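You operate a simulated robot arm through the tools that you are given. There is no shell and no other tool. Be economical: measure what you need, move in short steps, check, and stop when the job is done.

Carry out the task below with a simulated robot arm. There is one attempt and no reset: what you move stays moved.

## Task
Tie up the black cord and lay it in the kit box.
Fine: use the tie holder; pull the knob all the way; press the free button once.

It is judged by the outcome, as a careful person would: the job done as asked, and still so three seconds after it is handed in. It fails if anything else is knocked over, pushed out of place, dropped, spilled or broken.

## Robot
A 7-joint arm with a two-finger parallel gripper, fixed in place. Base frame: the origin is at the foot of the arm, x ahead of it, y to its left, z up. Readings come in mm, degrees, newtons and seconds.
Its first joint turns from -166.0 to 166.0 degrees. Payload 4.4 kg.
Tool frame: the origin (TCP) lies between the finger pads and is the grasp point; the fingertips stand 23 mm ahead of it; z points along the fingers, y is the line along which they close. Largest opening 94 mm; finger width 38, thickness 10; the body of the gripper, 54 by 96 mm, starts 39 mm behind the TCP.
Orientation is that of the tool frame in the base frame, as a unit quaternion [x, y, z, w]. With the fingers straight down and closing along the base's y, the tool's x points along the base's -x, its y along +y and its z along -z.

## Interface
- The arm moves only by the tool step_arm. Its argument "motion" is one flat list of numbers, 7 for each row, row after row: the shift along the tool's x, y, z in mm, then the turn, a rotation vector about the tool's x, y, z in degrees, then the gripper command, from -1 (shut) to 1 (fully open), values between in proportion. In form: [tx, ty, tz, ax, ay, az, fingers, tx, ty, tz, ax, ay, az, fingers, ...]. A call has 1 to 20 rows; each row is the pose to reach, as a shift and turn from the pose commanded when the call began, along the tool's axes at that moment. Rows are played at 5 a second. More than 50 mm and 8.6 degrees between two rows, or a gripper value outside its range, and nothing of the call is played. A pose out of reach is approached as far as the arm can. The call stops where the force on the tool passes 90 N (or 10 N more than at its start, if that is more) or the arm is blocked; 0.2 s more then pass. Each finger travels about 72 mm/s and halts on what it meets, pressing with about 23 N; the grip force reading is that of the motor and also rises with nothing between the fingers. The clock runs only during rows and for 0.2 s after the last one: add rows that repeat a pose to give the fingers time. It gives the time, the measured TCP pose, the force on the tool (base axes), the opening and the grip force at its end, in the units of the frame above (readings bear some noise), with the torque about the TCP (base axes, N m) and any sound that the robot's microphone picked up, and new pictures: "pictures" is both (left out), scene, wrist or none.
- Cameras (640 x 400 px; columns grow to the right, rows downward): "scene" is fixed at [49.8, 648.4, 1461.4]; the picture's right is [-0.30, -0.95, 0.00], its down [-0.53, 0.16, -0.83] and it looks along [0.80, -0.25, -0.55] (base axes); focal length 349 px, centre (320, 200). "wrist" rides on the gripper at [86, 16, -75] in the tool frame; the picture's right is [-0.18, 0.98, 0.00], its down [-0.58, -0.11, -0.81] and it looks along [-0.79, -0.15, 0.59] (tool axes); focal length 243 px, centre (320, 200). There is no depth. A picture from a camera that has moved, and an enlarged one, comes with that camera's place and axes in the base frame and with its lens.
- inspect(camera, box): a new picture of the part [left, top, right, bottom] of that camera's present view, enlarged. The clock stands still meanwhile.
- close_job(): hands the job in; it is judged then, once.

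Work in short steps. Places have to be worked out from the pictures, the camera data and where the tool is seen: move nearer, look again, correct. Check each grasp and each placing, and mend what went wrong. You have 120 turns and 200 pictures in all, those below and enlarged ones among them. Open the gripper and draw the arm clear of the work before you hand the job in, unless the task says otherwise; then end with one line.

The tools are called after "Emit:" by a JSON object that holds its "name" and its "arguments". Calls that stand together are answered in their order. step_arm: Moves the arm, as the interface text tells. Its arguments: {"type":"object","properties":{"motion":{"type":"array"},"pictures":{"type":"string","enum":["both","scene","wrist","none"]}},"required":["motion"]} The other tools are called the same way: inspect (camera, box) takes an enlarged picture of a part of a camera's view; close_job () hands the job in.

At the start:

```text
time_s: 0.0
position: [641.8, 172.8, 1105.7]
tool_rot: [0.001, 1.0, 0.0, 0.0]
ft_force: [0.1, -0.1, -0.9]
moment: [-0.02, 0.0, 0.0]
finger_gap: 94.0
gripper_force: 0.0
```

scene: 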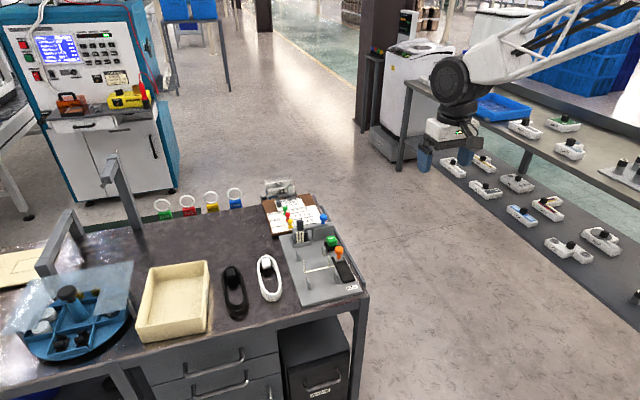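
wrist: 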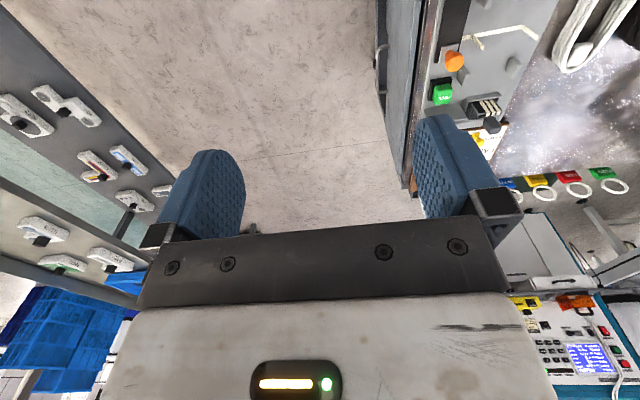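

The bench lies to the left with the black cord, a white cord, a tray, and a fixture. I'll enlarge the scene around it before moving.

Emit:
{"name": "inspect", "arguments": {"camera": "scene", "box": [210, 170, 370, 320]}}

Emit:
{"name": "inspect", "arguments": {"camera": "scene", "box": [0, 150, 240, 370]}}

Emit:
{"name": "inspect", "arguments": {"camera": "scene", "box": [280, 215, 360, 305]}}

```text
2.67 times, centred on (290, 245) of scene
camera zoom: at [49.8, 648.4, 1461.4], right [-0.3, -0.95, 0.0], down [-0.53, 0.16, -0.83], along [0.8, -0.25, -0.55], focal length 930 px, centre (400, 80)
```

zoom: 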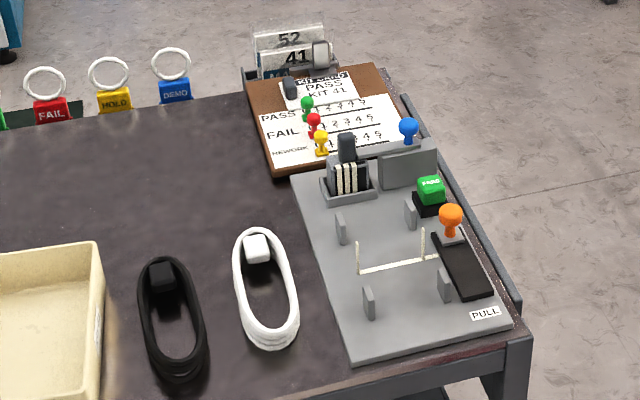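

```text
1.82 times, centred on (120, 260) of scene
camera zoom: at [49.8, 648.4, 1461.4], right [-0.3, -0.95, 0.0], down [-0.53, 0.16, -0.83], along [0.8, -0.25, -0.55], focal length 634 px, centre (684, 91)
```

zoom: 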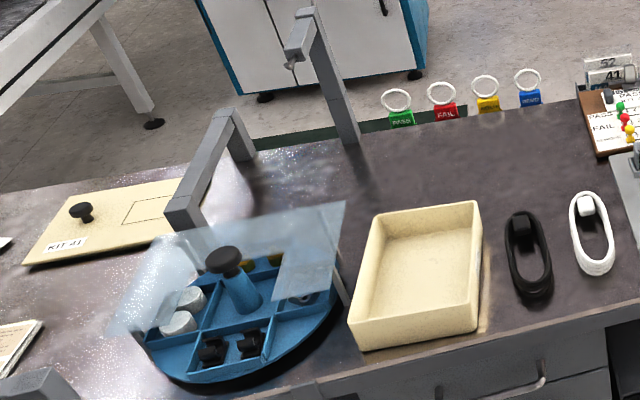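

```text
4.44 times, centred on (320, 260) of scene
camera zoom: at [49.8, 648.4, 1461.4], right [-0.3, -0.95, 0.0], down [-0.53, 0.16, -0.83], along [0.8, -0.25, -0.55], focal length 1550 px, centre (320, -67)
```

zoom: 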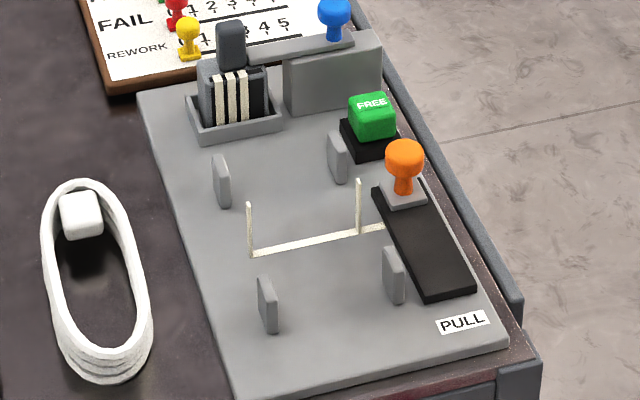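

The work is a fixture: posts, a loaded tie, an orange slide knob with a PULL label, and a green FREE button. I place the orange knob near (772, 364, 772). I'll move sideways above the bench, staying high, for a closer look.

Emit:
{"name": "step_arm", "arguments": {"motion": [0, 45, 15, 0, 0, 0, 1, 0, 90, 30, 0, 0, 0, 1, 0, 135, 45, 0, 0, 0, 1, 20, 180, 60, 0, 0, 0, 1, 50, 220, 80, 0, 0, 0, 1, 80, 250, 100, 0, 0, 0, 1, 100, 250, 120, 0, 0, 0, 1]}}

```text
refused: row 4 steps farther than a row can; nothing moved
```

The last row steps were slightly over 50 mm, so I'll split them smaller.

Emit:
{"name": "step_arm", "arguments": {"motion": [0, 42, 15, 0, 0, 0, 1, 0, 84, 30, 0, 0, 0, 1, 0, 126, 45, 0, 0, 0, 1, 20, 168, 60, 0, 0, 0, 1, 40, 205, 75, 0, 0, 0, 1, 70, 230, 90, 0, 0, 0, 1, 100, 250, 110, 0, 0, 0, 1]}}

```text
time_s: 1.6
position: [540.8, 421.4, 995.2]
tool_rot: [0.0, 1.0, 0.0, -0.001]
ft_force: [-0.4, -0.7, -0.5]
moment: [0.01, 0.03, 0.02]
finger_gap: 93.8
gripper_force: 0.1
camera wrist: at [453.6, 437.9, 1070.0], right [0.18, 0.98, 0.0], down [0.58, -0.11, 0.81], along [0.79, -0.15, -0.59], focal length 243 px, centre (320, 200)
```

scene: 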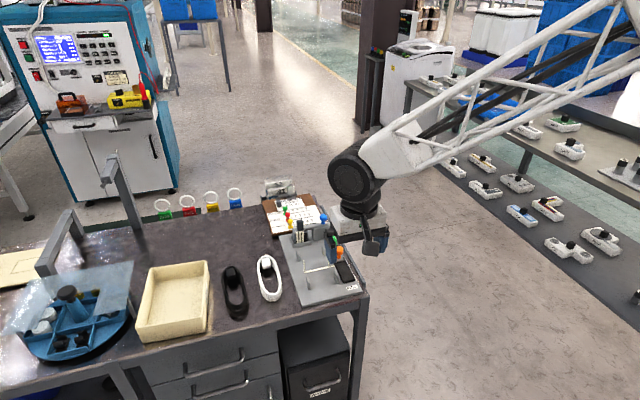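
wrist: 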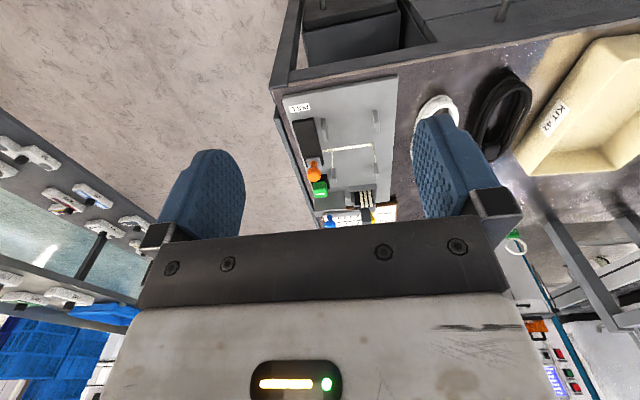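

The knob triangulates to about (775, 366, 763), so the plate is near z 720. The cord and box are further left and close to the reach limit, so I'll move left to measure them more closely.

Emit:
{"name": "step_arm", "arguments": {"motion": [0, 45, 10, 0, 0, 0, 1, 0, 90, 20, 0, 0, 0, 1, 0, 135, 30, 0, 0, 0, 1, 0, 180, 40, 0, 0, 0, 1, 0, 200, 50, 0, 0, 0, 1]}}

```text
time_s: 2.8
position: [542.4, 623.1, 945.8]
tool_rot: [0.0, 1.0, -0.001, 0.0]
ft_force: [-0.5, 0.2, 0.4]
moment: [-0.03, 0.0, 0.01]
finger_gap: 94.2
gripper_force: 0.1
camera wrist: at [454.6, 638.9, 1020.2], right [0.18, 0.98, 0.0], down [0.58, -0.11, 0.81], along [0.79, -0.15, -0.59], focal length 243 px, centre (320, 200)
```

scene: 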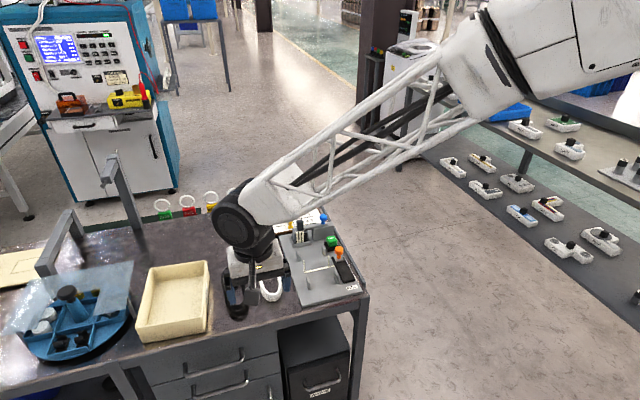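
wrist: 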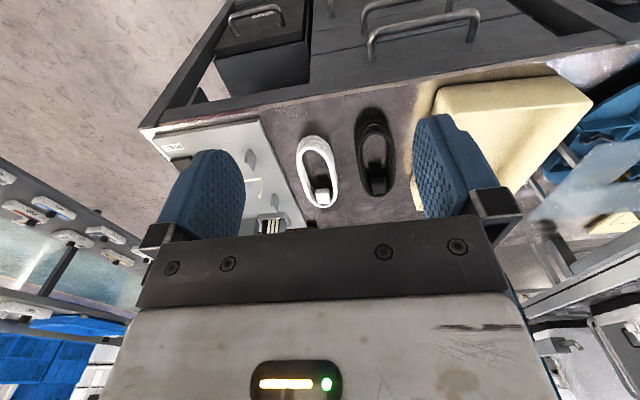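

Let me enlarge the cords and box from here for better measurements.

Emit:
{"name": "inspect", "arguments": {"camera": "wrist", "box": [280, 60, 440, 220]}}

Emit:
{"name": "inspect", "arguments": {"camera": "wrist", "box": [400, 40, 640, 220]}}

```text
2.50 times, centred on (360, 140) of wrist
camera zoom: at [454.6, 638.9, 1020.2], right [0.18, 0.98, 0.0], down [0.58, -0.11, 0.81], along [0.79, -0.15, -0.59], focal length 606 px, centre (220, 350)
```

zoom: 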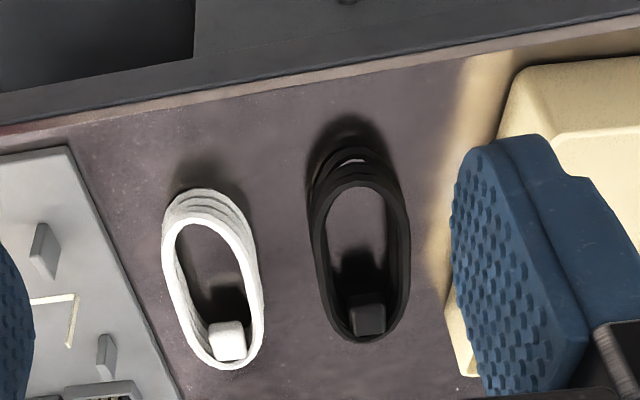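

```text
2.22 times, centred on (520, 130) of wrist
camera zoom: at [454.6, 638.9, 1020.2], right [0.18, 0.98, 0.0], down [0.58, -0.11, 0.81], along [0.79, -0.15, -0.59], focal length 539 px, centre (-124, 356)
```

zoom: 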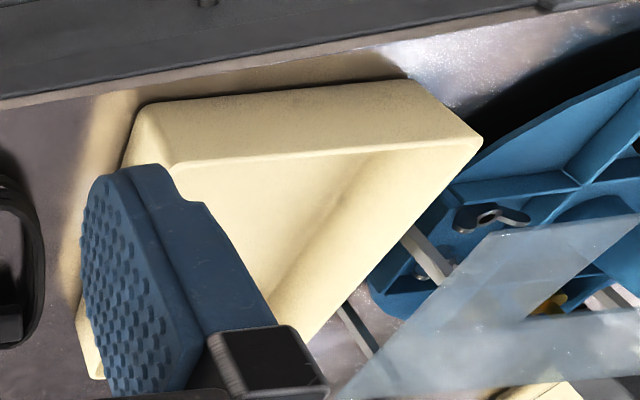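

The cord and box lie at radius about 1000 mm. I'll test the real reach at a safe height above the box.

Emit:
{"name": "step_arm", "arguments": {"motion": [-20, 35, 0, 0, 0, 0, 1, -40, 70, 0, 0, 0, 0, 1, -60, 105, 0, 0, 0, 0, 1, -80, 140, 0, 0, 0, 0, 1, -108, 177, 0, 0, 0, 0, 1]}}

```text
time_s: 4.0
position: [649.8, 797.7, 946.4]
tool_rot: [0.0, 1.0, 0.0, 0.0]
ft_force: [0.6, 0.2, 0.7]
moment: [-0.02, 0.0, 0.03]
finger_gap: 94.1
gripper_force: 0.0
camera wrist: at [562.6, 814.2, 1021.8], right [0.18, 0.98, 0.0], down [0.58, -0.11, 0.81], along [0.79, -0.15, -0.59], focal length 243 px, centre (320, 200)
```

scene: 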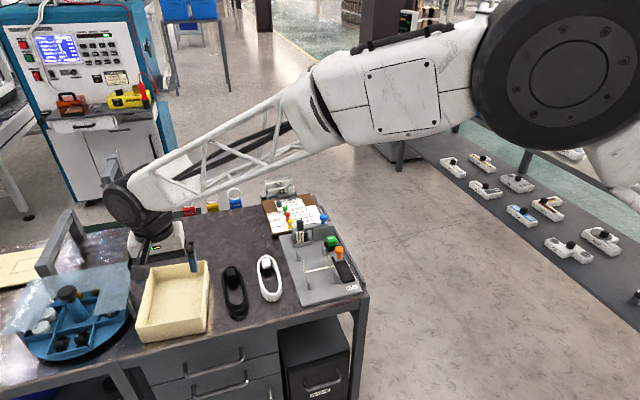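
wrist: 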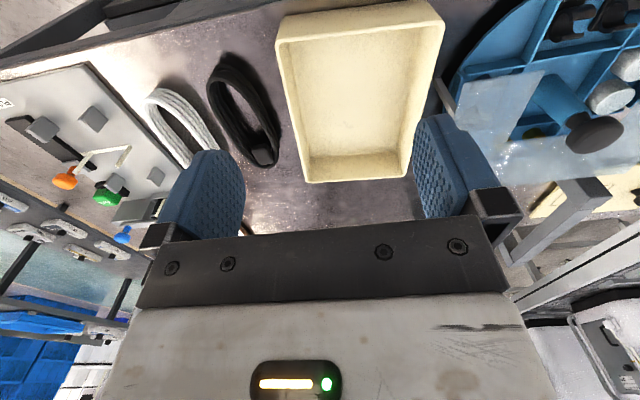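

Reach is fine at radius 1031 mm. This view covers everything, so I'll enlarge the box, cord and fixture.

Emit:
{"name": "inspect", "arguments": {"camera": "wrist", "box": [190, 0, 450, 190]}}

Emit:
{"name": "inspect", "arguments": {"camera": "wrist", "box": [0, 50, 260, 250]}}

```text
2.11 times, centred on (320, 95) of wrist
camera zoom: at [562.6, 814.2, 1021.8], right [0.18, 0.98, 0.0], down [0.58, -0.11, 0.81], along [0.79, -0.15, -0.59], focal length 511 px, centre (320, 421)
```

zoom: 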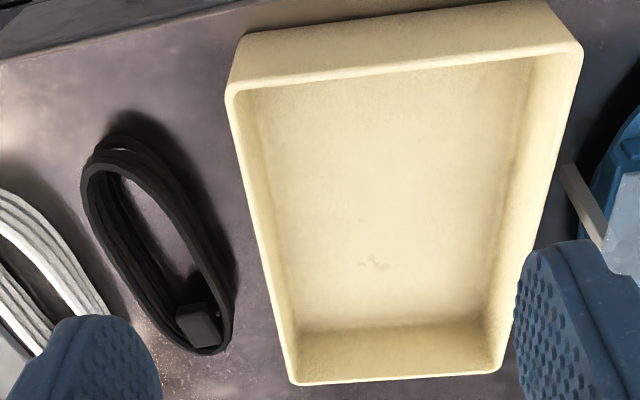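

```text
2.00 times, centred on (130, 150) of wrist
camera zoom: at [562.6, 814.2, 1021.8], right [0.18, 0.98, 0.0], down [0.58, -0.11, 0.81], along [0.79, -0.15, -0.59], focal length 485 px, centre (700, 300)
```

zoom: 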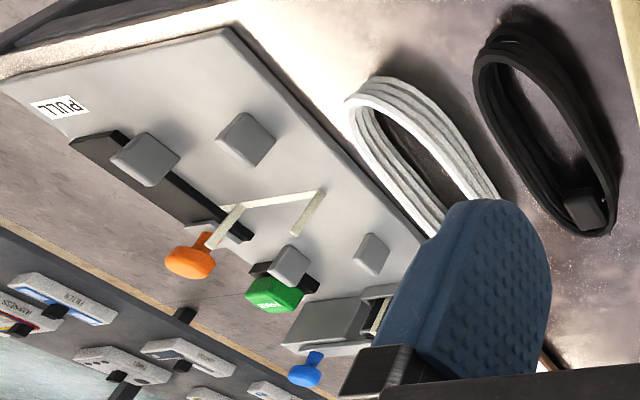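

Posts sit around x 699/810 and y 411/488, with the tie crossing along y near x 755. The cord already lies along x at about y 676. Now I'll look closely at the fixture.

Emit:
{"name": "step_arm", "arguments": {"motion": [11, -41, 5, 0, 0, 0, 1, 22, -82, 10, 0, 0, 0, 1, 33, -123, 15, 0, 0, 0, 1, 44, -164, 20, 0, 0, 0, 1, 55, -205, 25, 0, 0, 0, 1, 66, -246, 30, 0, 0, 0, 1, 77, -287, 38, 0, 0, 0, 1, 90, -328, 46, 0, 0, 0, 1], "pictures": "wrist"}}

Emit:
{"name": "inspect", "arguments": {"camera": "wrist", "box": [230, 40, 430, 230]}}

```text
time_s: 5.8
position: [560.7, 470.4, 901.1]
tool_rot: [0.0, 1.0, 0.001, 0.0]
ft_force: [-0.2, -0.4, 0.0]
moment: [-0.02, -0.01, -0.01]
finger_gap: 93.8
gripper_force: 0.0
camera wrist: at [472.5, 486.4, 975.2], right [0.18, 0.98, 0.0], down [0.58, -0.11, 0.81], along [0.79, -0.15, -0.59], focal length 243 px, centre (320, 200)
```

wrist: 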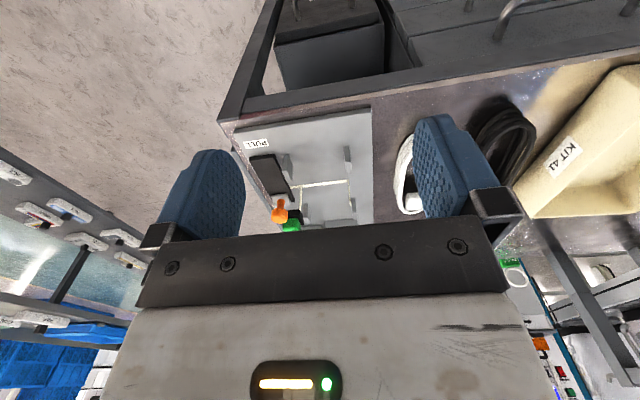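

```text
2.11 times, centred on (330, 135) of wrist
camera zoom: at [472.5, 486.4, 975.2], right [0.18, 0.98, 0.0], down [0.58, -0.11, 0.81], along [0.79, -0.15, -0.59], focal length 511 px, centre (299, 337)
```

zoom: 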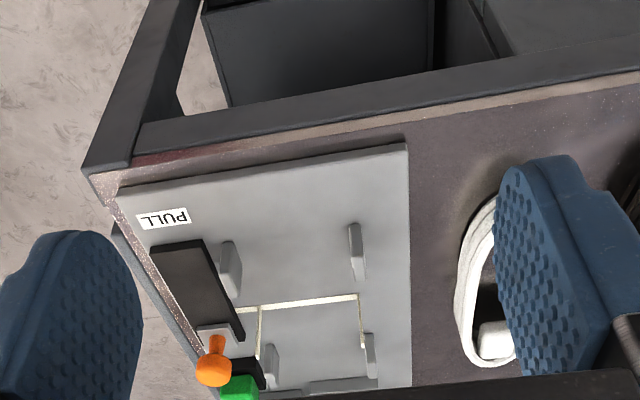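

Plate top is about z 729, posts about 38 mm tall around y 402/480, so the slot centre is near y 441. Now a close look at the black cord.

Emit:
{"name": "step_arm", "arguments": {"motion": [0, 40, 10, 0, 0, 0, 1, 0, 80, 20, 0, 0, 0, 1, 0, 120, 30, 0, 0, 0, 1, 0, 160, 40, 0, 0, 0, 1, 0, 200, 50, 0, 0, 0, 1, 0, 220, 70, 0, 0, 0, 1], "pictures": "wrist"}}

Emit:
{"name": "inspect", "arguments": {"camera": "wrist", "box": [240, 80, 420, 230]}}

```text
time_s: 7.2
position: [558.9, 691.4, 829.5]
tool_rot: [0.0, 1.0, 0.0, 0.0]
ft_force: [0.3, 0.7, 0.0]
moment: [0.02, 0.04, 0.02]
finger_gap: 94.0
gripper_force: 0.0
camera wrist: at [472.3, 706.9, 904.7], right [0.18, 0.98, 0.0], down [0.58, -0.11, 0.81], along [0.79, -0.15, -0.59], focal length 243 px, centre (320, 200)
```

wrist: 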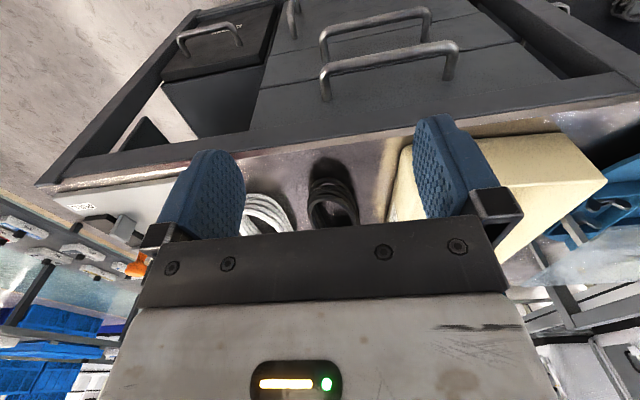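

```text
2.67 times, centred on (330, 155) of wrist
camera zoom: at [472.3, 706.9, 904.7], right [0.18, 0.98, 0.0], down [0.58, -0.11, 0.81], along [0.79, -0.15, -0.59], focal length 647 px, centre (293, 320)
```

zoom: 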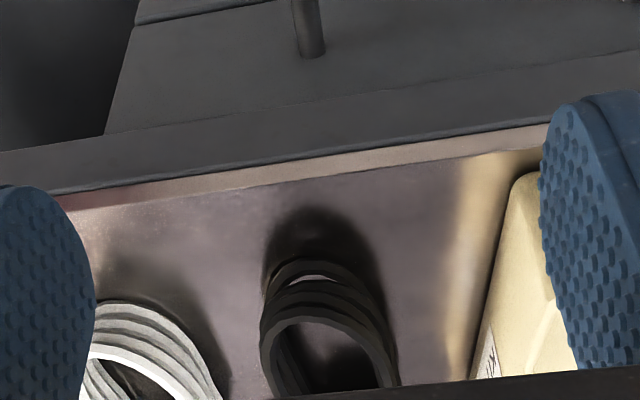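

The coil is a stack of about four turns. I'll turn the gripper 90° so it closes along x and centre it over the near end of the loop, staying high.

Emit:
{"name": "step_arm", "arguments": {"motion": [-12, -2, 0, 0, 0, -8.2, 1, -24, -3, 0, 0, 0, -16.4, 1, -36, -4, 0, 0, 0, -24.6, 1, -48, -6, 0, 0, 0, -32.8, 1, -60, -7, 0, 0, 0, -41, 1, -72, -8, 0, 0, 0, -49.2, 1, -84, -10, 0, 0, 0, -57.4, 1, -96, -11, 0, 0, 0, -65.6, 1, -108, -12, 0, 0, 0, -73.8, 1, -120, -14, 0, 0, 0, -82, 1, -131, -15, 0, 0, 0, -90, 1], "pictures": "both"}}

Emit:
{"name": "inspect", "arguments": {"camera": "wrist", "box": [220, 50, 420, 250]}}

```text
time_s: 9.6
position: [691.2, 675.4, 831.0]
tool_rot: [0.708, -0.707, 0.0, 0.001]
ft_force: [-0.5, 0.0, -0.5]
moment: [-0.03, -0.01, -0.01]
finger_gap: 94.0
gripper_force: 0.2
camera wrist: at [674.6, 588.6, 905.3], right [-0.98, 0.18, 0.0], down [0.11, 0.58, 0.81], along [0.15, 0.79, -0.59], focal length 243 px, centre (320, 200)
```

scene: 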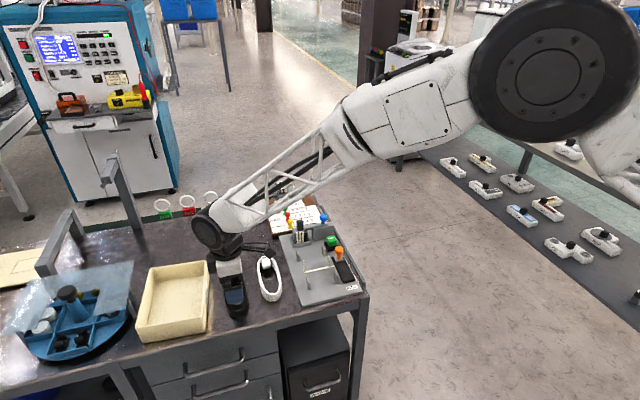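
wrist: 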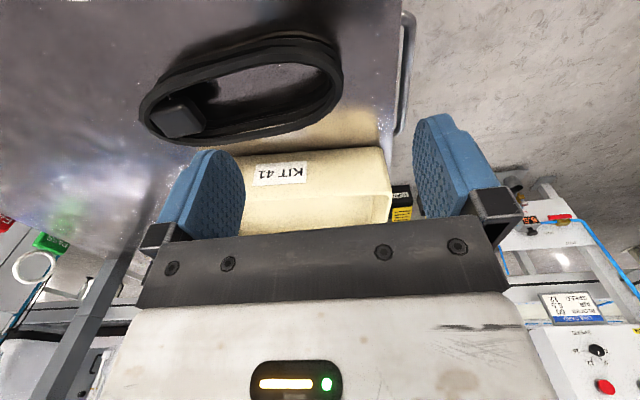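

```text
2.00 times, centred on (320, 150) of wrist
camera zoom: at [674.6, 588.6, 905.3], right [-0.98, 0.18, 0.0], down [0.11, 0.58, 0.81], along [0.15, 0.79, -0.59], focal length 485 px, centre (320, 300)
```

zoom: 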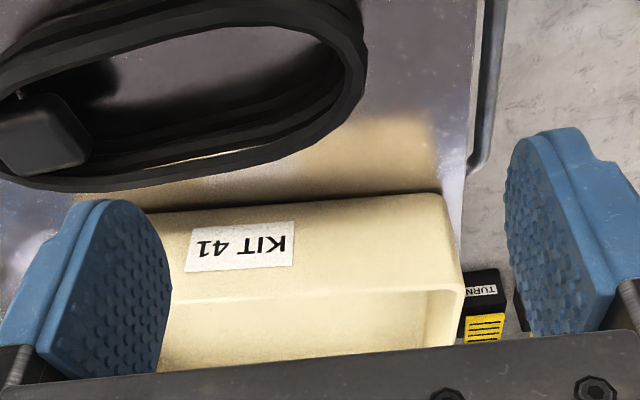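

Very clear view of the cord. I'll enlarge it to measure its axis, width and plug.

Emit:
{"name": "inspect", "arguments": {"camera": "wrist", "box": [130, 20, 350, 157]}}

```text
2.91 times, centred on (240, 88) of wrist
camera zoom: at [674.6, 588.6, 905.3], right [-0.98, 0.18, 0.0], down [0.11, 0.58, 0.81], along [0.15, 0.79, -0.59], focal length 706 px, centre (553, 524)
```

zoom: 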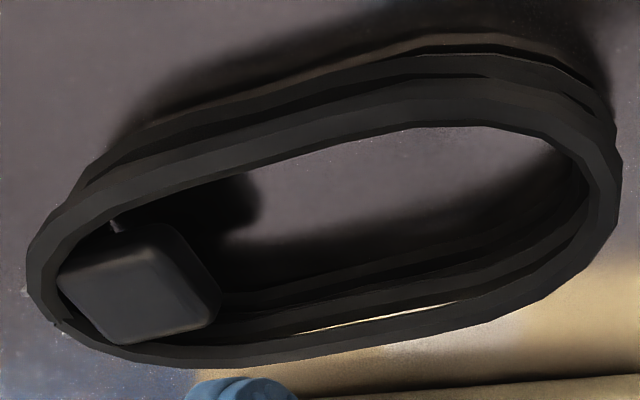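

Triangulation puts the coil top near z 750, spanning x 676–822 and y 646–704, with its long axis along x. I'll narrow the opening and come down to just above the near end to check alignment.

Emit:
{"name": "step_arm", "arguments": {"motion": [0, -2, 15, 0, 0, 0, 0.2, 0, -5, 30, 0, 0, 0, -0.06, 0, -5, 44, 0, 0, 0, -0.06, 0, -5, 44, 0, 0, 0, -0.06], "pictures": "both"}}

Emit:
{"name": "inspect", "arguments": {"camera": "wrist", "box": [180, 60, 420, 220]}}

```text
time_s: 10.6
position: [695.5, 676.1, 786.7]
tool_rot: [0.708, -0.707, 0.0, 0.0]
ft_force: [-0.1, -1.2, 0.6]
moment: [0.0, 0.02, -0.01]
finger_gap: 44.1
gripper_force: 0.1
camera wrist: at [679.2, 589.2, 860.6], right [-0.98, 0.18, 0.0], down [0.11, 0.58, 0.81], along [0.15, 0.79, -0.59], focal length 243 px, centre (320, 200)
```

scene: 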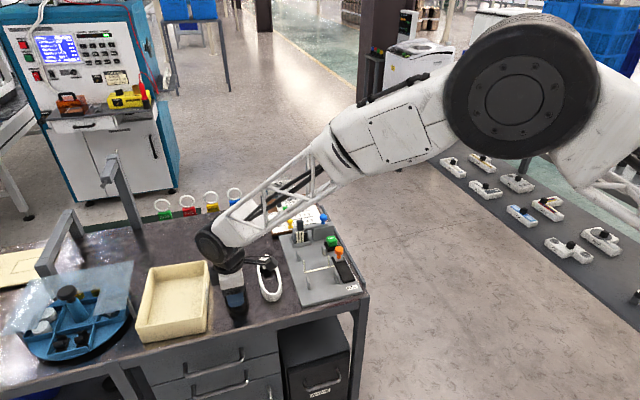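
wrist: 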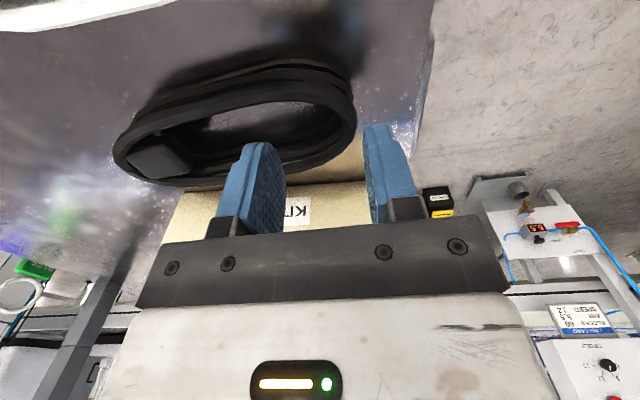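

```text
2.50 times, centred on (300, 140) of wrist
camera zoom: at [679.2, 589.2, 860.6], right [-0.98, 0.18, 0.0], down [0.11, 0.58, 0.81], along [0.15, 0.79, -0.59], focal length 606 px, centre (370, 350)
```

zoom: 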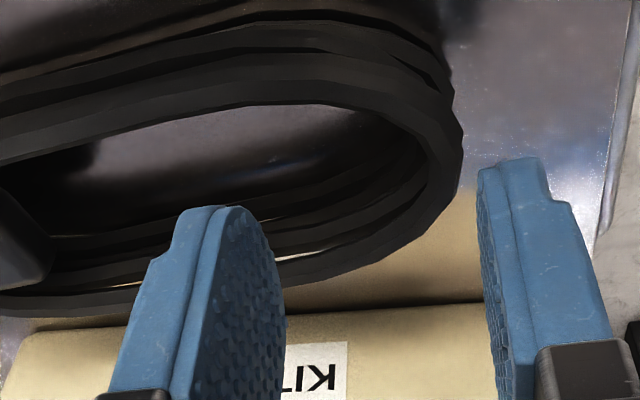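

Tool y is base −x here, so I correct toward the cord end. I'll align to x≈690, y≈673.5 with a 52 mm opening and lower so the tips reach just about the coil top.

Emit:
{"name": "step_arm", "arguments": {"motion": [2.6, 5.5, 0, 0, 0, 0, 0.106, 2.6, 5.5, 15, 0, 0, 0, 0.106], "pictures": "wrist"}}

Emit:
{"name": "inspect", "arguments": {"camera": "wrist", "box": [180, 60, 420, 220]}}

```text
time_s: 11.2
position: [690.0, 673.2, 775.2]
tool_rot: [-0.707, 0.707, 0.0, 0.001]
ft_force: [-16.1, -28.9, 43.2]
moment: [-0.78, -0.62, -0.76]
finger_gap: 49.8
gripper_force: 0.1
camera wrist: at [673.8, 586.3, 849.1], right [-0.98, 0.19, 0.0], down [0.11, 0.58, 0.81], along [0.15, 0.79, -0.59], focal length 243 px, centre (320, 200)
```

wrist: 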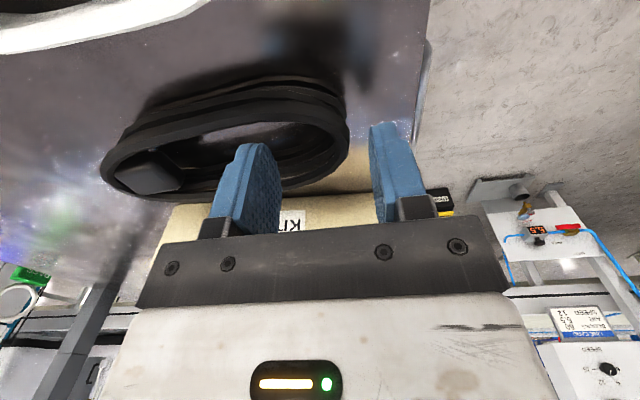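

```text
2.50 times, centred on (300, 140) of wrist
camera zoom: at [673.8, 586.3, 849.1], right [-0.98, 0.19, 0.0], down [0.11, 0.58, 0.81], along [0.15, 0.79, -0.59], focal length 606 px, centre (370, 350)
```

zoom: 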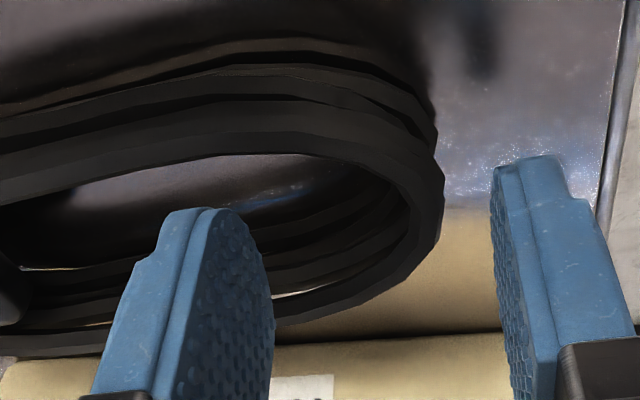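

The tips touched the +y strand at z≈752: the 38 mm finger is too wide for the loop's hole. I'll lift off and grip across the coil's width (closing along y) instead, toward the plug end so the fingers fall between a post and the tie on the fixture.

Emit:
{"name": "step_arm", "arguments": {"motion": [0, 0, -30, 0, 0, 0, 0.106, 0, 0, -60, 0, 0, 0, 0.5, 0, -8, -60, 0, 0, 8.2, 1, 0, -16, -60, 0, 0, 16.4, 1, 0, -24, -60, 0, 0, 24.6, 1, 0, -32, -60, 0, 0, 32.8, 1, 0, -40, -60, 0, 0, 41, 1, 0, -48, -60, 0, 0, 49.2, 1, 0, -56, -60, 0, 0, 57.4, 1, 0, -64, -60, 0, 0, 65.6, 1, 0, -72, -60, 0, 0, 73.8, 1, 0, -80, -60, 0, 0, 82, 1, 0, -83, -60, 0, 0, 90, 1], "pictures": "both"}}

Emit:
{"name": "inspect", "arguments": {"camera": "wrist", "box": [200, 0, 440, 160]}}

```text
time_s: 14.0
position: [774.5, 672.0, 832.3]
tool_rot: [0.002, 1.0, 0.0, 0.001]
ft_force: [0.1, -0.7, -0.4]
moment: [-0.01, 0.01, 0.01]
finger_gap: 93.6
gripper_force: 0.0
camera wrist: at [686.3, 689.5, 906.0], right [0.19, 0.98, 0.0], down [0.58, -0.11, 0.81], along [0.79, -0.15, -0.59], focal length 243 px, centre (320, 200)
```

scene: 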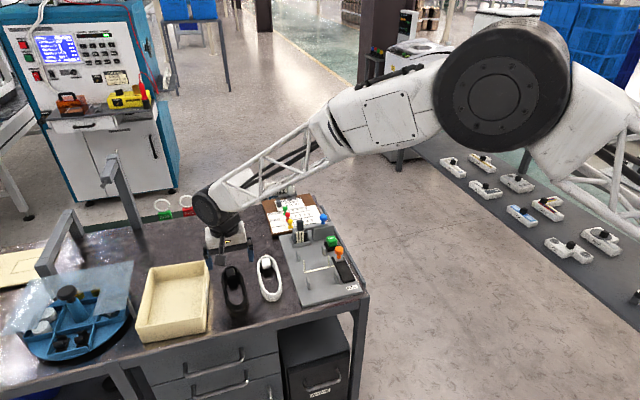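
wrist: 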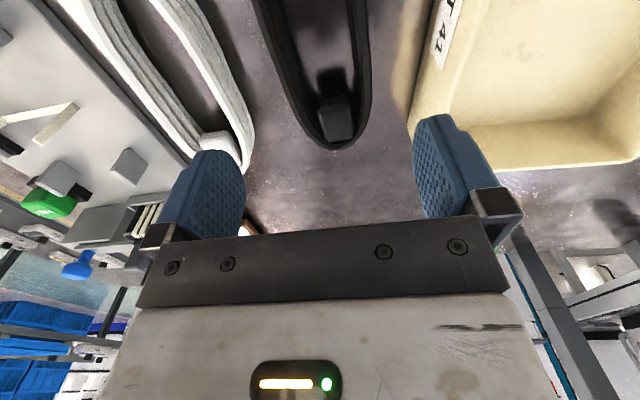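

```text
2.50 times, centred on (320, 80) of wrist
camera zoom: at [686.3, 689.5, 906.0], right [0.19, 0.98, 0.0], down [0.58, -0.11, 0.81], along [0.79, -0.15, -0.59], focal length 606 px, centre (320, 500)
```

zoom: 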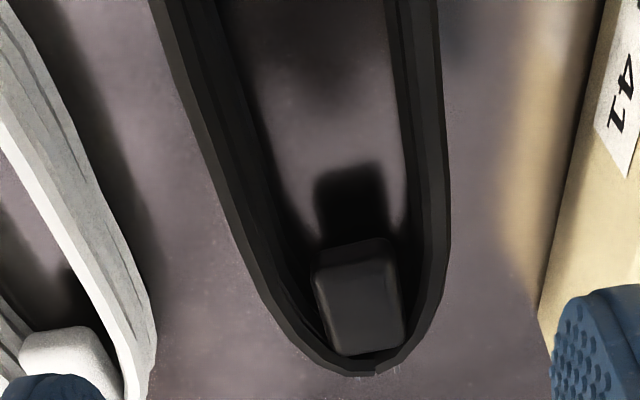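

Now the coil reads clearly: far end x≈828, sides y≈651 to 707 at x≈775, so its centre is y≈678–679. I'll descend with an 80 mm opening, tips to about z 733.

Emit:
{"name": "step_arm", "arguments": {"motion": [0, 6.5, 20, 0, 0, 0, 0.68, 0, 6.5, 45, 0, 0, 0, 0.68, 0, 6.5, 62, 0, 0, 0, 0.68, 0, 6.5, 76, 0, 0, 0, 0.68], "pictures": "both"}}

```text
time_s: 15.0
position: [773.2, 678.1, 755.2]
tool_rot: [0.0, 1.0, 0.0, 0.001]
ft_force: [-0.7, 0.1, 1.0]
moment: [0.04, 0.0, 0.01]
finger_gap: 78.8
gripper_force: 0.0
camera wrist: at [686.2, 695.4, 830.5], right [0.18, 0.98, 0.0], down [0.58, -0.11, 0.81], along [0.79, -0.15, -0.59], focal length 243 px, centre (320, 200)
```

scene: 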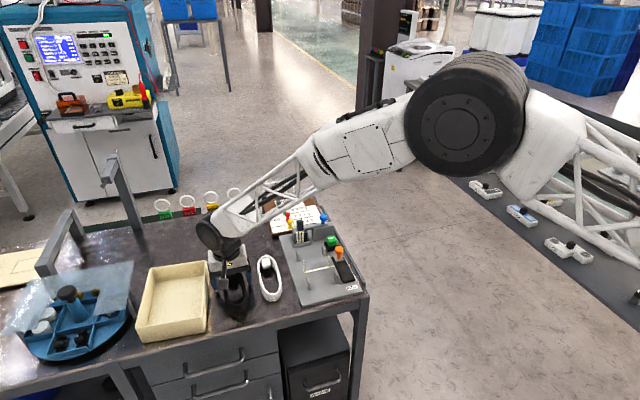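
wrist: 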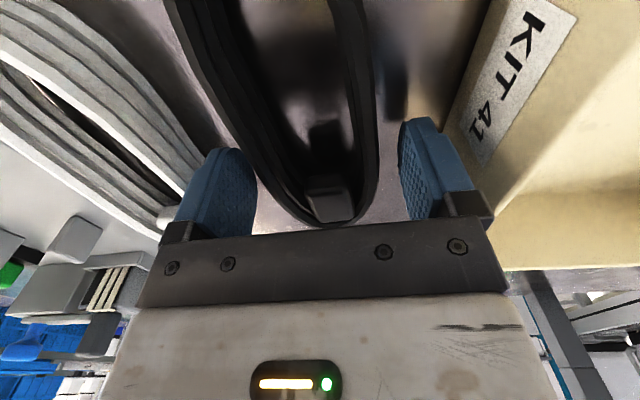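

The fingers straddle the cord with no contact force. Closing gently.

Emit:
{"name": "step_arm", "arguments": {"motion": [0, 0, 0, 0, 0, 0, 0.3, 0, 0, 0, 0, 0, 0, 0.1, 0, 0, 0, 0, 0, 0, 0.0, 0, 0, 0, 0, 0, 0, 0.0], "pictures": "wrist"}}

```text
time_s: 16.0
position: [773.1, 678.6, 756.2]
tool_rot: [0.0, 1.0, -0.001, -0.001]
ft_force: [1.2, 2.1, 2.1]
moment: [-0.03, -0.09, 0.05]
finger_gap: 63.8
gripper_force: 23.3
camera wrist: at [686.1, 695.2, 830.3], right [0.18, 0.98, 0.0], down [0.58, -0.11, 0.81], along [0.79, -0.15, -0.59], focal length 243 px, centre (320, 200)
```

wrist: 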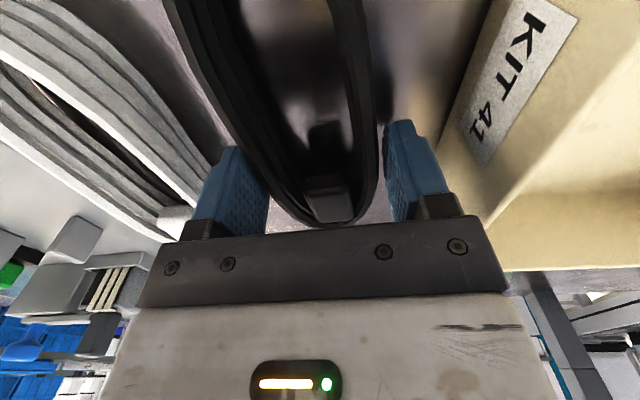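

The grip holds at 63.8 mm with 23 N. Lifting 30 mm to check.

Emit:
{"name": "step_arm", "arguments": {"motion": [0, 0, -10, 0, 0, 0, -0.1, 0, 0, -20, 0, 0, 0, -0.1, 0, 0, -35, 0, 0, 0, -0.1, 0, 0, -50, 0, 0, 0, -0.1], "pictures": "both"}}

Emit:
{"name": "inspect", "arguments": {"camera": "scene", "box": [170, 220, 330, 330]}}

```text
time_s: 17.0
position: [772.5, 679.0, 804.1]
tool_rot: [0.0, 1.0, -0.001, -0.001]
ft_force: [0.0, 0.6, -1.2]
moment: [0.06, -0.03, -0.03]
finger_gap: 64.0
gripper_force: 22.7
camera wrist: at [686.2, 695.1, 879.3], right [0.18, 0.98, 0.0], down [0.58, -0.11, 0.81], along [0.79, -0.15, -0.59], focal length 243 px, centre (320, 200)
```

scene: 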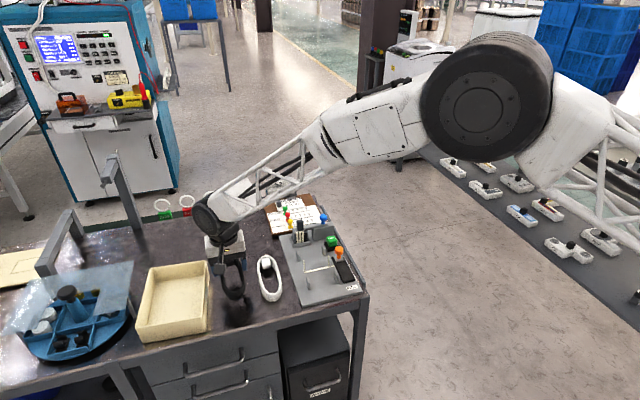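
wrist: 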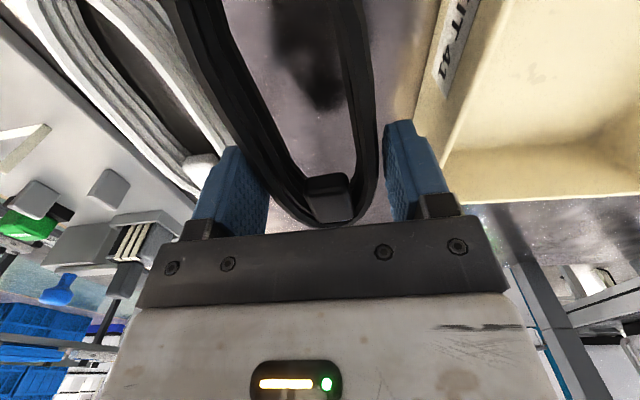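

```text
3.64 times, centred on (250, 275) of scene
camera zoom: at [49.8, 648.4, 1461.4], right [-0.3, -0.95, 0.0], down [-0.53, 0.16, -0.83], along [0.8, -0.25, -0.55], focal length 1268 px, centre (574, -73)
```

zoom: 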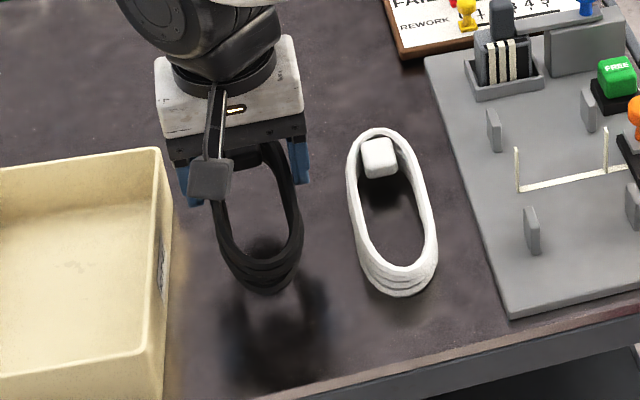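

The cord came up rigidly. The combined views place the fixture slot centre at y≈437.5, with the tie at x≈761.5 and the far posts from x≈808. I'll carry the cord above that slot, grip at x≈785.

Emit:
{"name": "step_arm", "arguments": {"motion": [0, 0, -25, 0, 0, 0, -0.1, 0, -20, -45, 0, 0, 0, -0.1, 0, -60, -45, 0, 0, 0, -0.1, -3, -100, -45, 0, 0, 0, -0.1, -6, -140, -45, 0, 0, 0, -0.1, -9, -180, -45, 0, 0, 0, -0.1, -12, -220, -45, 0, 0, 0, -0.1, -12, -241.5, -45, 0, 0, 0, -0.1, -12, -241.5, -45, 0, 0, 0, -0.1], "pictures": "both"}}

Emit:
{"name": "inspect", "arguments": {"camera": "scene", "box": [250, 200, 390, 300]}}

Emit:
{"name": "inspect", "arguments": {"camera": "wrist", "box": [160, 0, 460, 240]}}

```text
time_s: 19.0
position: [785.9, 436.5, 849.4]
tool_rot: [0.0, 1.0, 0.0, 0.0]
ft_force: [0.6, 0.0, -1.1]
moment: [0.0, -0.02, 0.02]
finger_gap: 64.0
gripper_force: 23.1
camera wrist: at [698.4, 452.8, 924.3], right [0.18, 0.98, 0.0], down [0.58, -0.11, 0.81], along [0.79, -0.15, -0.59], focal length 243 px, centre (320, 200)
```

scene: 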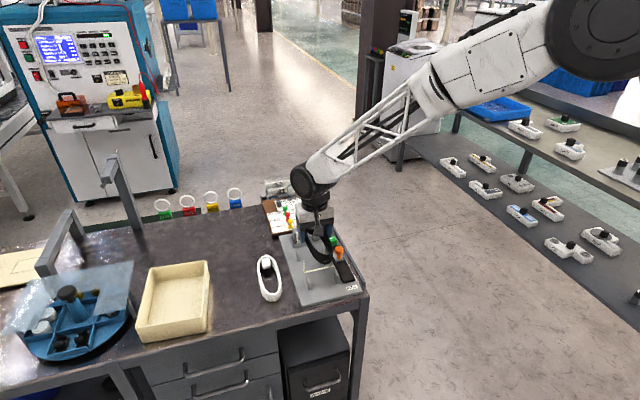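
wrist: 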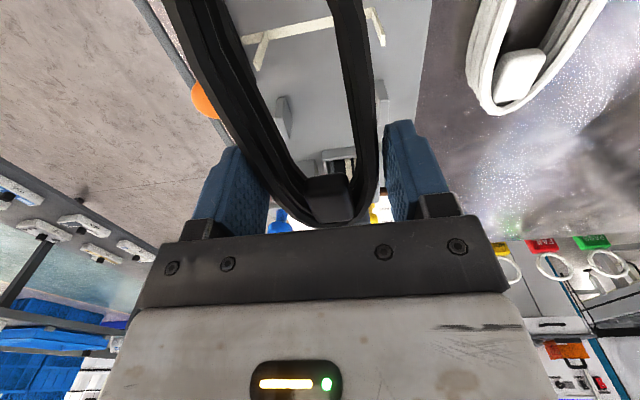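

```text
4.00 times, centred on (320, 250) of scene
camera zoom: at [49.8, 648.4, 1461.4], right [-0.3, -0.95, 0.0], down [-0.53, 0.16, -0.83], along [0.8, -0.25, -0.55], focal length 1395 px, centre (320, 0)
```

zoom: 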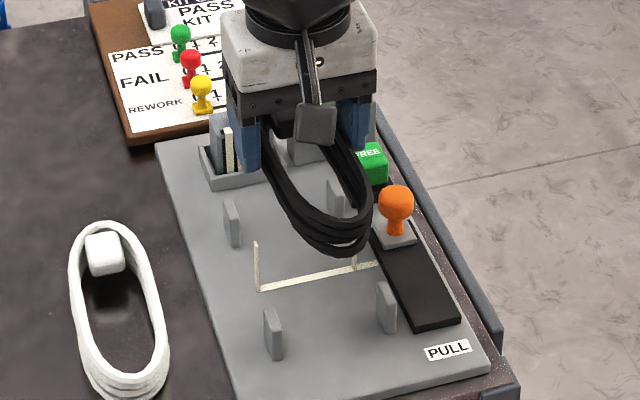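

```text
1.67 times, centred on (310, 120) of wrist
camera zoom: at [698.4, 452.8, 924.3], right [0.18, 0.98, 0.0], down [0.58, -0.11, 0.81], along [0.79, -0.15, -0.59], focal length 404 px, centre (337, 333)
```

zoom: 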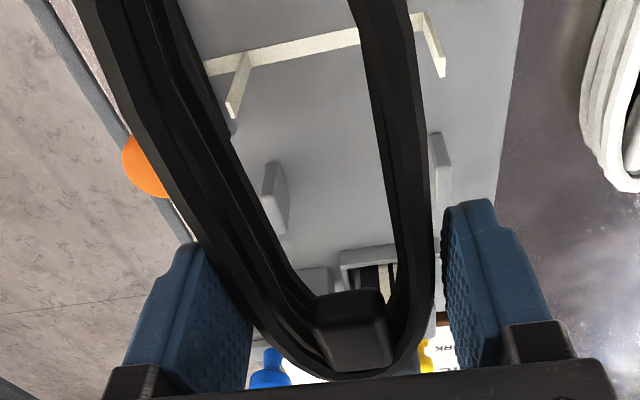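

From this view the tie uprights stand at y≈403 and 474 (x≈759, tops z≈779). I'll shift +2–3 mm in y and lower until the cord's underside is just above the uprights, then check.

Emit:
{"name": "step_arm", "arguments": {"motion": [0, 3, 0, 0, 0, 0, -0.1, 0, 3, 15, 0, 0, 0, -0.1, 0, 3, 28, 0, 0, 0, -0.1, 0, 3, 28, 0, 0, 0, -0.1], "pictures": "none"}}

Emit:
{"name": "inspect", "arguments": {"camera": "wrist", "box": [160, 0, 460, 240]}}

Emit:
{"name": "inspect", "arguments": {"camera": "scene", "box": [270, 225, 370, 295]}}

```text
time_s: 20.0
position: [786.2, 440.0, 822.4]
tool_rot: [0.0, 1.0, 0.0, 0.001]
ft_force: [0.9, 0.7, -0.6]
moment: [0.02, -0.03, 0.0]
finger_gap: 63.8
gripper_force: 22.7
```

```text
1.67 times, centred on (310, 120) of wrist
camera zoom: at [698.6, 456.9, 896.5], right [0.18, 0.98, 0.0], down [0.58, -0.11, 0.81], along [0.79, -0.15, -0.59], focal length 404 px, centre (337, 333)
```

zoom: 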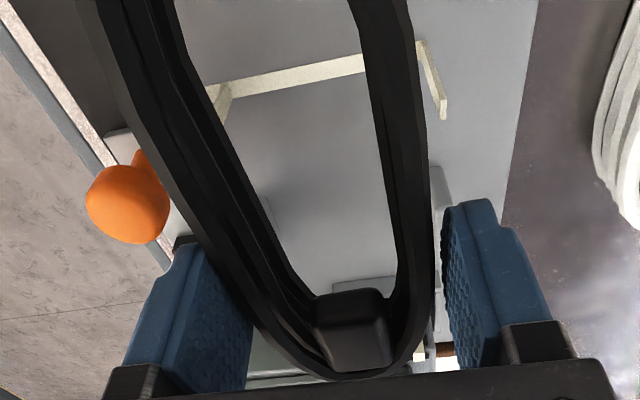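

```text
5.71 times, centred on (320, 260) of scene
camera zoom: at [49.8, 648.4, 1461.4], right [-0.3, -0.95, 0.0], down [-0.53, 0.16, -0.83], along [0.8, -0.25, -0.55], focal length 1993 px, centre (320, -143)
```

zoom: 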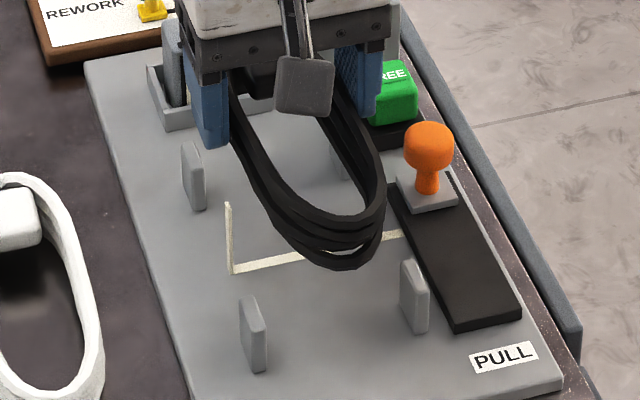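

The cord hull is at y 408–472, inside the uprights (403/474), and level. I'll lower past the upright tips and check.

Emit:
{"name": "step_arm", "arguments": {"motion": [0, 0, 8, 0, 0, 0, -0.1, 0, 0, 16, 0, 0, 0, -0.1, 0, 0, 24, 0, 0, 0, -0.1], "pictures": "none"}}

Emit:
{"name": "inspect", "arguments": {"camera": "wrist", "box": [160, 0, 460, 240]}}

Emit:
{"name": "inspect", "arguments": {"camera": "scene", "box": [270, 225, 370, 295]}}

```text
time_s: 20.8
position: [787.0, 441.6, 798.6]
tool_rot: [0.0, 1.0, 0.0, 0.0]
ft_force: [-0.2, -0.1, -1.8]
moment: [-0.01, 0.0, 0.02]
finger_gap: 63.8
gripper_force: 23.1
```

```text
1.67 times, centred on (310, 120) of wrist
camera zoom: at [698.9, 457.2, 872.5], right [0.18, 0.98, 0.0], down [0.58, -0.11, 0.81], along [0.79, -0.15, -0.59], focal length 404 px, centre (337, 333)
```

zoom: 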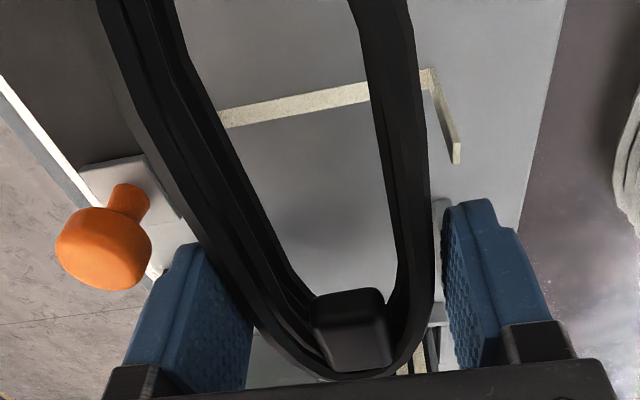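

```text
5.71 times, centred on (320, 260) of scene
camera zoom: at [49.8, 648.4, 1461.4], right [-0.3, -0.95, 0.0], down [-0.53, 0.16, -0.83], along [0.8, -0.25, -0.55], focal length 1993 px, centre (320, -143)
```

zoom: 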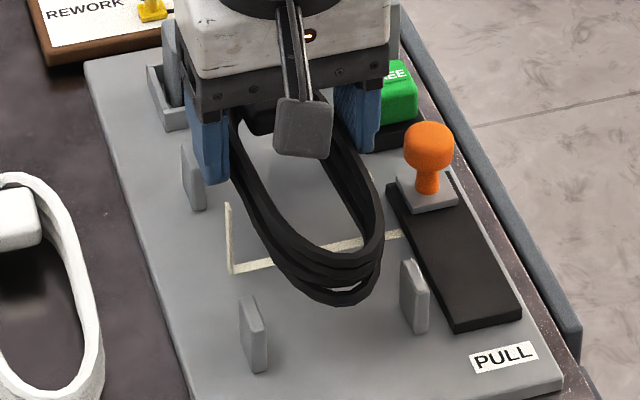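

The +y upright has ~7 mm clearance, but the −y one looks close. Zooming in on it.

Emit:
{"name": "inspect", "arguments": {"camera": "wrist", "box": [200, 70, 300, 150]}}

Emit:
{"name": "inspect", "arguments": {"camera": "scene", "box": [310, 235, 350, 275]}}

```text
5.00 times, centred on (250, 110) of wrist
camera zoom: at [698.9, 457.2, 872.5], right [0.18, 0.98, 0.0], down [0.58, -0.11, 0.81], along [0.79, -0.15, -0.59], focal length 1213 px, centre (670, 650)
```

zoom: 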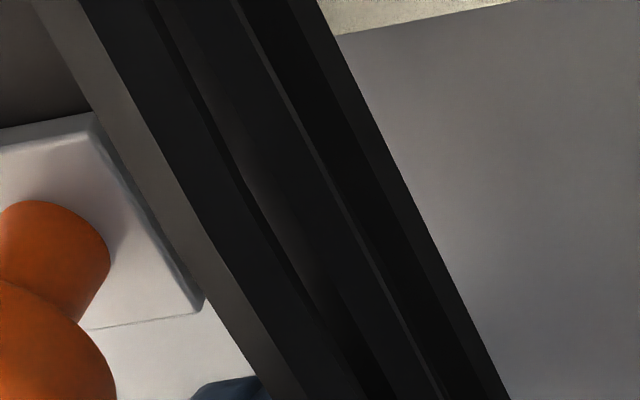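

```text
10.00 times, centred on (330, 255) of scene
camera zoom: at [49.8, 648.4, 1461.4], right [-0.3, -0.95, 0.0], down [-0.53, 0.16, -0.83], along [0.8, -0.25, -0.55], focal length 3488 px, centre (220, -350)
```

zoom: 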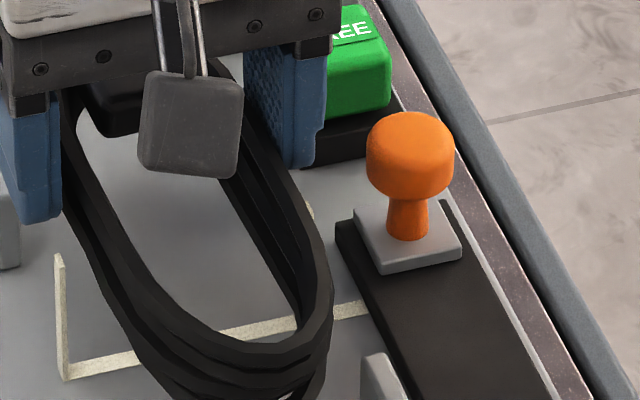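

A bit of the −y upright shows just outside the strand and there is no contact force, so both uprights are outside the cord. Continuing down.

Emit:
{"name": "step_arm", "arguments": {"motion": [0, 0, 8, 0, 0, 0, -0.1, 0, 0, 16, 0, 0, 0, -0.1, 0, 0, 22, 0, 0, 0, -0.1, 0, 0, 26, 0, 0, 0, -0.1], "pictures": "none"}}

Emit:
{"name": "inspect", "arguments": {"camera": "wrist", "box": [160, 0, 460, 240]}}

Emit:
{"name": "inspect", "arguments": {"camera": "scene", "box": [270, 225, 370, 295]}}

```text
time_s: 21.8
position: [785.9, 442.2, 772.1]
tool_rot: [0.0, 1.0, 0.0, 0.0]
ft_force: [0.7, 4.8, 1.3]
moment: [-0.02, 0.19, -0.35]
finger_gap: 63.9
gripper_force: 22.7
```

```text
1.67 times, centred on (310, 120) of wrist
camera zoom: at [698.7, 457.2, 847.1], right [0.18, 0.98, 0.0], down [0.58, -0.11, 0.81], along [0.79, -0.15, -0.59], focal length 404 px, centre (337, 333)
```

zoom: 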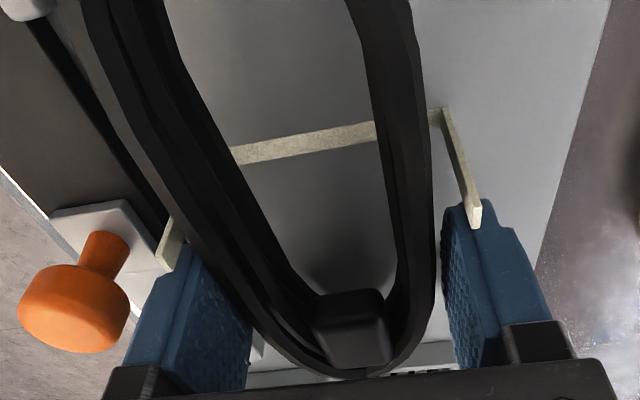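

```text
5.71 times, centred on (320, 260) of scene
camera zoom: at [49.8, 648.4, 1461.4], right [-0.3, -0.95, 0.0], down [-0.53, 0.16, -0.83], along [0.8, -0.25, -0.55], focal length 1993 px, centre (320, -143)
```

zoom: 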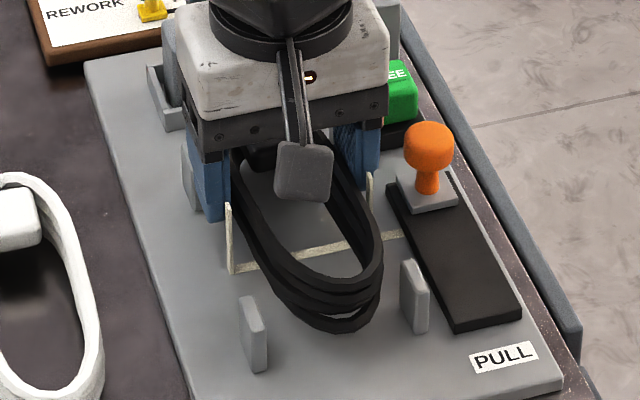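

Both uprights are outside the cord. The small +y force with a negative z moment says the near end rubs the near −y post. I'll raise slightly, turn 2° and shift 2 mm toward +y, then go down again.

Emit:
{"name": "step_arm", "arguments": {"motion": [0, 0, -4, 0, 0, 0, -0.1, 0, 2, -4, 0, 0, 2, -0.1, 0, 2, 1, 0, 0, 2, -0.1, 0, 2, 4, 0, 0, 2, -0.1], "pictures": "none"}}

Emit:
{"name": "inspect", "arguments": {"camera": "wrist", "box": [160, 0, 460, 240]}}

Emit:
{"name": "inspect", "arguments": {"camera": "scene", "box": [270, 225, 370, 295]}}

```text
time_s: 22.8
position: [786.1, 442.7, 769.4]
tool_rot: [0.017, 1.0, 0.0, -0.001]
ft_force: [-3.1, -1.9, 5.3]
moment: [-0.3, -0.31, -0.21]
finger_gap: 63.8
gripper_force: 22.5
```

```text
1.67 times, centred on (310, 120) of wrist
camera zoom: at [699.1, 462.0, 843.2], right [0.22, 0.98, 0.0], down [0.58, -0.13, 0.81], along [0.79, -0.18, -0.59], focal length 404 px, centre (337, 333)
```

zoom: 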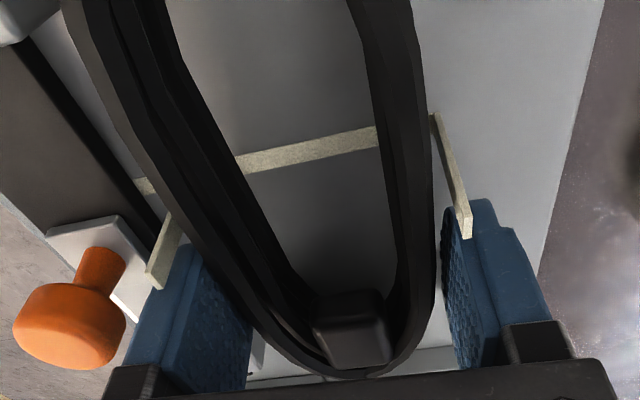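

```text
5.71 times, centred on (320, 260) of scene
camera zoom: at [49.8, 648.4, 1461.4], right [-0.3, -0.95, 0.0], down [-0.53, 0.16, -0.83], along [0.8, -0.25, -0.55], focal length 1993 px, centre (320, -143)
```

zoom: 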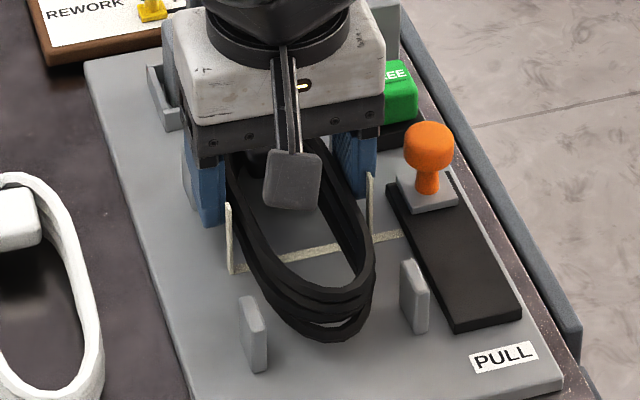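

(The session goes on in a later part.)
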